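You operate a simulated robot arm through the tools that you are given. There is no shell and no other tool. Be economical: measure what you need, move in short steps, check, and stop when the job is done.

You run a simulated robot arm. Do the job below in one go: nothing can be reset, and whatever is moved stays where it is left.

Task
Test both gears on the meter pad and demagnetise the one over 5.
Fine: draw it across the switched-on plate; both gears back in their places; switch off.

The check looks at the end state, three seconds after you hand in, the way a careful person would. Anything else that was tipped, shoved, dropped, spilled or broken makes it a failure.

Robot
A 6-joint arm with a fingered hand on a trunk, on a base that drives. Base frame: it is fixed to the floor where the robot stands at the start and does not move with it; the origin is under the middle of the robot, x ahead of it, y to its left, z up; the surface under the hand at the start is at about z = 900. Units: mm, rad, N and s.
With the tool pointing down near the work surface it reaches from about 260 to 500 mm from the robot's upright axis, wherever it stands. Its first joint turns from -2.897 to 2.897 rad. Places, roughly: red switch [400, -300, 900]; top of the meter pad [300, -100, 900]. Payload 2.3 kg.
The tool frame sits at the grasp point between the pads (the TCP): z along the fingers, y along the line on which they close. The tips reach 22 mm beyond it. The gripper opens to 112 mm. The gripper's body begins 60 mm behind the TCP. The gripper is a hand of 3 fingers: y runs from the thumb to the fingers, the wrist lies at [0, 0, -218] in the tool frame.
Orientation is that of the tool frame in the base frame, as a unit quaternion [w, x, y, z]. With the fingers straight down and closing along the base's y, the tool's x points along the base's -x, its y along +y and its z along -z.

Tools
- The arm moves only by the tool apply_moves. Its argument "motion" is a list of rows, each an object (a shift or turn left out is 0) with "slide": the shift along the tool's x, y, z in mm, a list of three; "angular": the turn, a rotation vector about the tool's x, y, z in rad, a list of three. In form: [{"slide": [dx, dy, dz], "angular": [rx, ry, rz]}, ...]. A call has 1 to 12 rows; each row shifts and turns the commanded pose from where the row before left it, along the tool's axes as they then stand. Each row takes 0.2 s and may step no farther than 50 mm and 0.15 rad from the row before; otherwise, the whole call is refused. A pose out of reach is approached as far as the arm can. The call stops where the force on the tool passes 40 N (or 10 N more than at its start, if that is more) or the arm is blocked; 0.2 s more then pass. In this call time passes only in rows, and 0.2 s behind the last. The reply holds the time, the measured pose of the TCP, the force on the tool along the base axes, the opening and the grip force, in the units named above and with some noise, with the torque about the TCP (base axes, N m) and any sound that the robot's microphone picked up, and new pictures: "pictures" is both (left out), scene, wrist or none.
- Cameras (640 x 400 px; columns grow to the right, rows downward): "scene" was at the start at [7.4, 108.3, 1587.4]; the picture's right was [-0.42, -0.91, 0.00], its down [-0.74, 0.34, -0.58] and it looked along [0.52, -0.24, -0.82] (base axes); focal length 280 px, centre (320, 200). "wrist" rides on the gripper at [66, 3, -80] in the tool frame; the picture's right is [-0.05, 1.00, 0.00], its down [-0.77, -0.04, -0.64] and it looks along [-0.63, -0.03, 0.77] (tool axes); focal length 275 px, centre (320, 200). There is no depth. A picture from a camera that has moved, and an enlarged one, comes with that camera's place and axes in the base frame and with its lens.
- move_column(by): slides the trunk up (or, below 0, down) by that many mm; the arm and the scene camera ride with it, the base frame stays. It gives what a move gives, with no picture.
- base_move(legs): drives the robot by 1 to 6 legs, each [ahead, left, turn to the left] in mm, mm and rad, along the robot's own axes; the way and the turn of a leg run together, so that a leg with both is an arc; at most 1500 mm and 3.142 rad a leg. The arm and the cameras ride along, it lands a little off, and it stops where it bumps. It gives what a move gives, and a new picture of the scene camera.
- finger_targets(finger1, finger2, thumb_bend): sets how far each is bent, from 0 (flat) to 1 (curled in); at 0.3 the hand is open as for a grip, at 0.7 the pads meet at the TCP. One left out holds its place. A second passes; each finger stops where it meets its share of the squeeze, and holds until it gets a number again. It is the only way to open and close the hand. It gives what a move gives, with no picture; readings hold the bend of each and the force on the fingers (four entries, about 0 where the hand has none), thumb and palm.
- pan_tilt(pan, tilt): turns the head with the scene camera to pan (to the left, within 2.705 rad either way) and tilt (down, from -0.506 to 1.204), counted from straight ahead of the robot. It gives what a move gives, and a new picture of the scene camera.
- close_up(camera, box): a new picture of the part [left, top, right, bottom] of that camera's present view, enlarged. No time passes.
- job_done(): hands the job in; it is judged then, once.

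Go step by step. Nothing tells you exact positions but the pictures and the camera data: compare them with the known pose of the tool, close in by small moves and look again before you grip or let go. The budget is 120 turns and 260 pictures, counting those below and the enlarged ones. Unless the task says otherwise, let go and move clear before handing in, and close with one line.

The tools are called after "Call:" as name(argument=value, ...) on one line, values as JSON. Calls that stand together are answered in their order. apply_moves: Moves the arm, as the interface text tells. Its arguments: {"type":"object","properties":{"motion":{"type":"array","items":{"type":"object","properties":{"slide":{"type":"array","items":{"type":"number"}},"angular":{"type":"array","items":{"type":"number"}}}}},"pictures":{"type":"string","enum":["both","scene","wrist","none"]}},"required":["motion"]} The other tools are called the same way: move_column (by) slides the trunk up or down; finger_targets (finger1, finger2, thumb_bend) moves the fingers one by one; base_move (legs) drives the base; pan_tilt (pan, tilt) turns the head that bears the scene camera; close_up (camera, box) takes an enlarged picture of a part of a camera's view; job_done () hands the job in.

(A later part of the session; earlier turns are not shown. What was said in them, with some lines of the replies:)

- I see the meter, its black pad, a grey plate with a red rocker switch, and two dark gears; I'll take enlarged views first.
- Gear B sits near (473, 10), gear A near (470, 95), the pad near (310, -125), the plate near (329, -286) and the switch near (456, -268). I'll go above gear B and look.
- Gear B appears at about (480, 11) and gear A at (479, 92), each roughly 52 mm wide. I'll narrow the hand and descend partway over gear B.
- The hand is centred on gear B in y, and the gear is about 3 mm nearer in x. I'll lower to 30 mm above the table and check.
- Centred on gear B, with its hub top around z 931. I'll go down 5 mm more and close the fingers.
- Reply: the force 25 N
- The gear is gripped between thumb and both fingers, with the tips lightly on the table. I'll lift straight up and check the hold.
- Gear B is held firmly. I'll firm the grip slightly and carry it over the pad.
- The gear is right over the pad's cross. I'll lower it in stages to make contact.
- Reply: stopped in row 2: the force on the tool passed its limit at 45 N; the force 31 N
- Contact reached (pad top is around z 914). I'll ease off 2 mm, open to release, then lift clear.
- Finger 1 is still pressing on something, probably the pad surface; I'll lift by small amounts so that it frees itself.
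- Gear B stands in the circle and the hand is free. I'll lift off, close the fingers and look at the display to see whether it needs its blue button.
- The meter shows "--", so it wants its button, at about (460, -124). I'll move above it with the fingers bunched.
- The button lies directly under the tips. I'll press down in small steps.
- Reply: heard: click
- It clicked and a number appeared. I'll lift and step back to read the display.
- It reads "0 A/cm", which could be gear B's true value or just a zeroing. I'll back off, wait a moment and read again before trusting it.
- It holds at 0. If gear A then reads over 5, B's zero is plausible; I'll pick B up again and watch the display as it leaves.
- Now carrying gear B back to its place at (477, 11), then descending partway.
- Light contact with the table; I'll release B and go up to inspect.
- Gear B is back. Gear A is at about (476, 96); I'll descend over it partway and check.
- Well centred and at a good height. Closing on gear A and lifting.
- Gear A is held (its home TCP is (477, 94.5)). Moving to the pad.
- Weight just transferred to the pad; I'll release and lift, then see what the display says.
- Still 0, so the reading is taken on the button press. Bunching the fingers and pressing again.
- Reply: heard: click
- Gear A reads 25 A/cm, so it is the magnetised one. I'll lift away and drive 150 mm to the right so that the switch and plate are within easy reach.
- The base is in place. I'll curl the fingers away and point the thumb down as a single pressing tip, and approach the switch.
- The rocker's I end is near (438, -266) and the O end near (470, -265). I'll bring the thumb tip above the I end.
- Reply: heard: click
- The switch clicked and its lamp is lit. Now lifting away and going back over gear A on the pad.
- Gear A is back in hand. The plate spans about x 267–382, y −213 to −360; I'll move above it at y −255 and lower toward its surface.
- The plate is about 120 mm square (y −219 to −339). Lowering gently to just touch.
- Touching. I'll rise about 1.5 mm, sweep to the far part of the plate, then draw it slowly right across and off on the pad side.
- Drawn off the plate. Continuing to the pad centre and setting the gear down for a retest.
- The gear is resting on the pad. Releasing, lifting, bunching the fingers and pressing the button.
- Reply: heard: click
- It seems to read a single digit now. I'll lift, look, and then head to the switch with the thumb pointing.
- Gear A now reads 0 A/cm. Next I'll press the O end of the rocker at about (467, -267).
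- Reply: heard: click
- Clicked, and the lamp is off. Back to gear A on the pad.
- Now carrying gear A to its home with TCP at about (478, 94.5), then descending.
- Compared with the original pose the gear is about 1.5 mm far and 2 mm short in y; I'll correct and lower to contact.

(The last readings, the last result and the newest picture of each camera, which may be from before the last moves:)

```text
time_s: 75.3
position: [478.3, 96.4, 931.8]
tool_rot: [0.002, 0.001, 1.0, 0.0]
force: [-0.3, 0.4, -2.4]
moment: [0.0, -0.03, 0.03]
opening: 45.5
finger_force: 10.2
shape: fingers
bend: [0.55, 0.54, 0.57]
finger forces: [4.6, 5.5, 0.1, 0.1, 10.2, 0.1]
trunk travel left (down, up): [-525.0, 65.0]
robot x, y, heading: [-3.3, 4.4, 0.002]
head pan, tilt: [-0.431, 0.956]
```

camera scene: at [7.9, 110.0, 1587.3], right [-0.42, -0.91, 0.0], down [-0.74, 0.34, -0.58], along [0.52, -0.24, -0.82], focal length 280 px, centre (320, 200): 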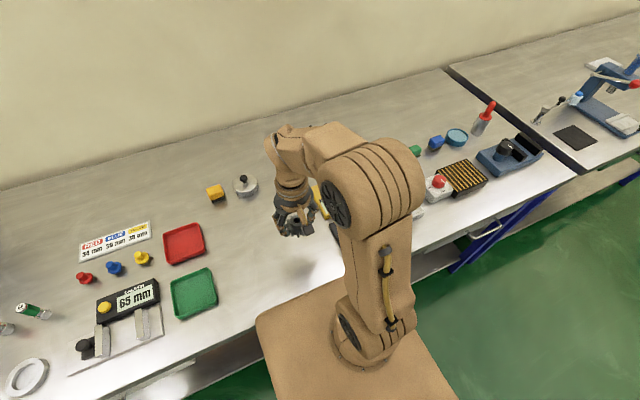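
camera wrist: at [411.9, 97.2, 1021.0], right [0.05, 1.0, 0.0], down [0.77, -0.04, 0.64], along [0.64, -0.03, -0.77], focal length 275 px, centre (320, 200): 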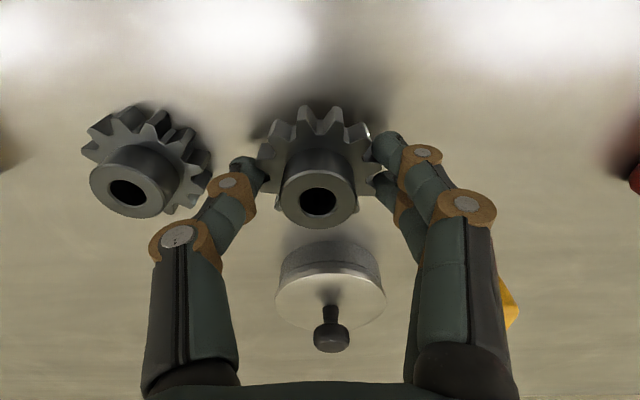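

Call:
apply_moves(motion=[{"slide": [0, 0, 1]}, {"slide": [0, 0, 1]}], pictures="none")

```text
time_s: 75.9
position: [477.4, 95.8, 930.1]
tool_rot: [0.003, 0.001, 1.0, -0.002]
force: [0.7, 0.6, -2.5]
moment: [0.0, -0.04, 0.04]
opening: 45.8
finger_force: 10.3
shape: fingers
bend: [0.55, 0.54, 0.57]
finger forces: [4.7, 5.5, 0.0, 0.0, 10.3, 0.0]
trunk travel left (down, up): [-525.0, 65.0]
robot x, y, heading: [1.6, 0.0, -0.002]
head pan, tilt: [-0.431, 0.956]
```

Call:
apply_moves(motion=[{"slide": [0, 0, 1]}, {"slide": [0, 0, 0.5]}], pictures="none")

```text
time_s: 76.5
position: [478.7, 94.9, 929.1]
tool_rot: [0.004, 0.001, 1.0, 0.0]
force: [0.2, 1.4, 1.8]
moment: [0.0, -0.01, -0.01]
opening: 45.5
finger_force: 10.2
shape: fingers
bend: [0.55, 0.54, 0.57]
finger forces: [4.9, 6.0, 0.0, 0.0, 10.3, 0.0]
trunk travel left (down, up): [-525.0, 65.0]
robot x, y, heading: [-0.4, -1.6, -0.007]
head pan, tilt: [-0.431, 0.956]
```

Contact with the table. Releasing, lifting clear and pulling back for a final look.

Call:
finger_targets(finger1=0.43, finger2=0.43, thumb_bend=0.43)

Call:
apply_moves(motion=[{"slide": [0, 0, -4]}, {"slide": [0, 0, -40]}, {"slide": [0, 0, -45]}, {"slide": [30, -30, -20]}, {"slide": [35, -33, -20]}, {"slide": [35, -33, -10]}, {"slide": [35, -33, -10]}, {"slide": [35, -33, -10]}, {"slide": [35, -33, -10]}, {"slide": [15, -40, -10]}, {"slide": [0, -48, 0]}])

Call:
close_up(camera="scene", box=[190, 140, 430, 290])

```text
time_s: 77.5
position: [477.3, 95.8, 927.8]
tool_rot: [0.004, 0.002, 1.0, -0.001]
force: [0.0, -0.1, -0.2]
moment: [0.03, 0.0, -0.02]
opening: 74.9
finger_force: 0.1
shape: fingers
bend: [0.43, 0.43, 0.43]
finger forces: [0.0, 0.0, 0.0, 0.0, 0.0, 0.0]
trunk travel left (down, up): [-525.0, 65.0]
robot x, y, heading: [-0.2, 4.7, -0.004]
head pan, tilt: [-0.431, 0.956]
```

```text
refused: row 5 steps farther than a row can; nothing moved
```

```text
2.67 times, centred on (310, 215) of scene
camera zoom: at [7.7, 108.8, 1587.4], right [-0.42, -0.91, 0.0], down [-0.74, 0.34, -0.58], along [0.52, -0.24, -0.82], focal length 746 px, centre (347, 160)
```

zoom: 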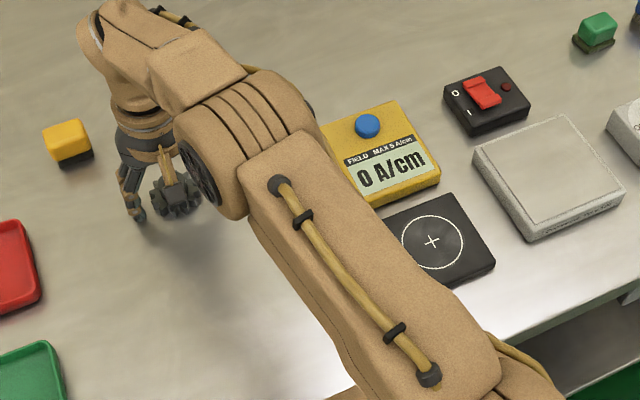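

The move was refused for too large a step; I'll redo it with smaller ones.

Call:
apply_moves(motion=[{"slide": [0, 0, -4]}, {"slide": [0, 0, -40]}, {"slide": [0, 0, -45]}, {"slide": [0, 0, -45]}, {"slide": [32, -32, -10]}, {"slide": [32, -32, -10]}, {"slide": [32, -32, -10]}, {"slide": [32, -32, -10]}, {"slide": [32, -32, -10]}, {"slide": [32, -32, -10]}, {"slide": [20, -40, -10]}, {"slide": [10, -45, -10]}])

Call:
close_up(camera="scene", box=[190, 140, 430, 290])

```text
time_s: 80.1
position: [253.7, -182.6, 1140.4]
tool_rot: [0.004, 0.002, 1.0, 0.0]
force: [0.2, -0.5, 0.3]
moment: [0.0, 0.01, 0.01]
opening: 74.9
finger_force: 0.1
shape: fingers
bend: [0.43, 0.43, 0.43]
finger forces: [0.0, 0.0, 0.0, 0.0, 0.0, 0.0]
trunk travel left (down, up): [-525.0, 65.0]
robot x, y, heading: [-2.1, -0.9, -0.001]
head pan, tilt: [-0.431, 0.956]
camera scene: at [7.7, 107.4, 1587.5], right [-0.42, -0.91, 0.0], down [-0.74, 0.34, -0.58], along [0.52, -0.24, -0.82], focal length 280 px, centre (320, 200)
camera wrist: at [186.3, -178.5, 1220.4], right [0.05, 1.0, 0.0], down [0.77, -0.04, 0.64], along [0.64, -0.03, -0.77], focal length 275 px, centre (320, 200)
```

scene: 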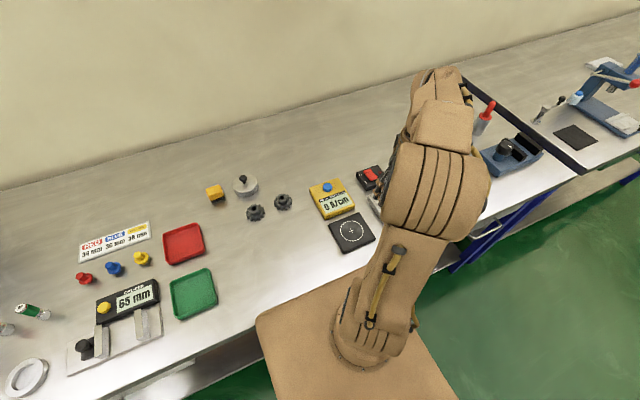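
wrist: 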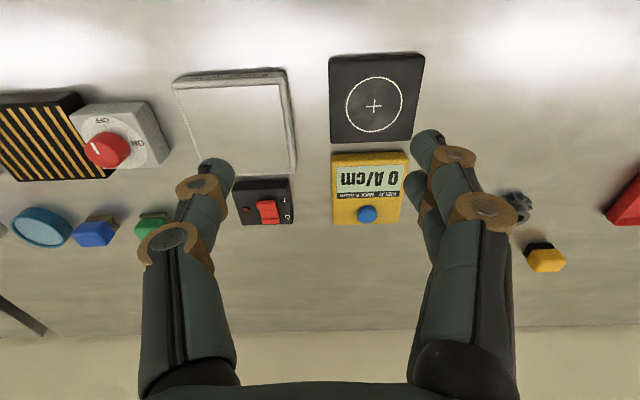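

```text
2.67 times, centred on (310, 215) of scene
camera zoom: at [7.7, 107.4, 1587.5], right [-0.42, -0.91, 0.0], down [-0.74, 0.34, -0.58], along [0.52, -0.24, -0.82], focal length 746 px, centre (347, 160)
```

zoom: 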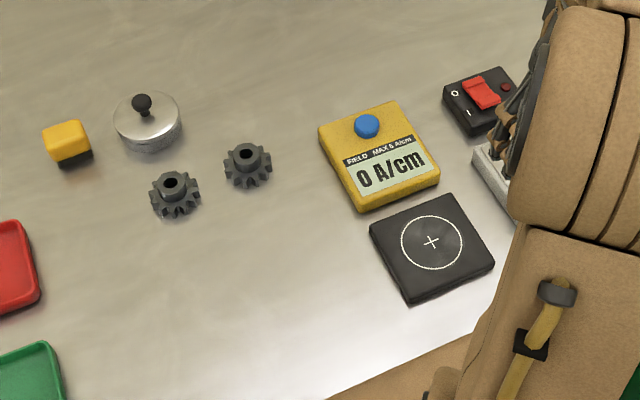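

Both gears stand within a few millimetres of where they began, the switch is on O with its lamp dark, and everything else looks untouched, so I'm handing in.

Call:
job_done()

```text
The job is handed in.
```

The left gear measured 25 A/cm and reads 0 after I drew it across the switched-on plate; the right gear measured 0. Both gears are back within a few millimetres of their places, and the switch is off.
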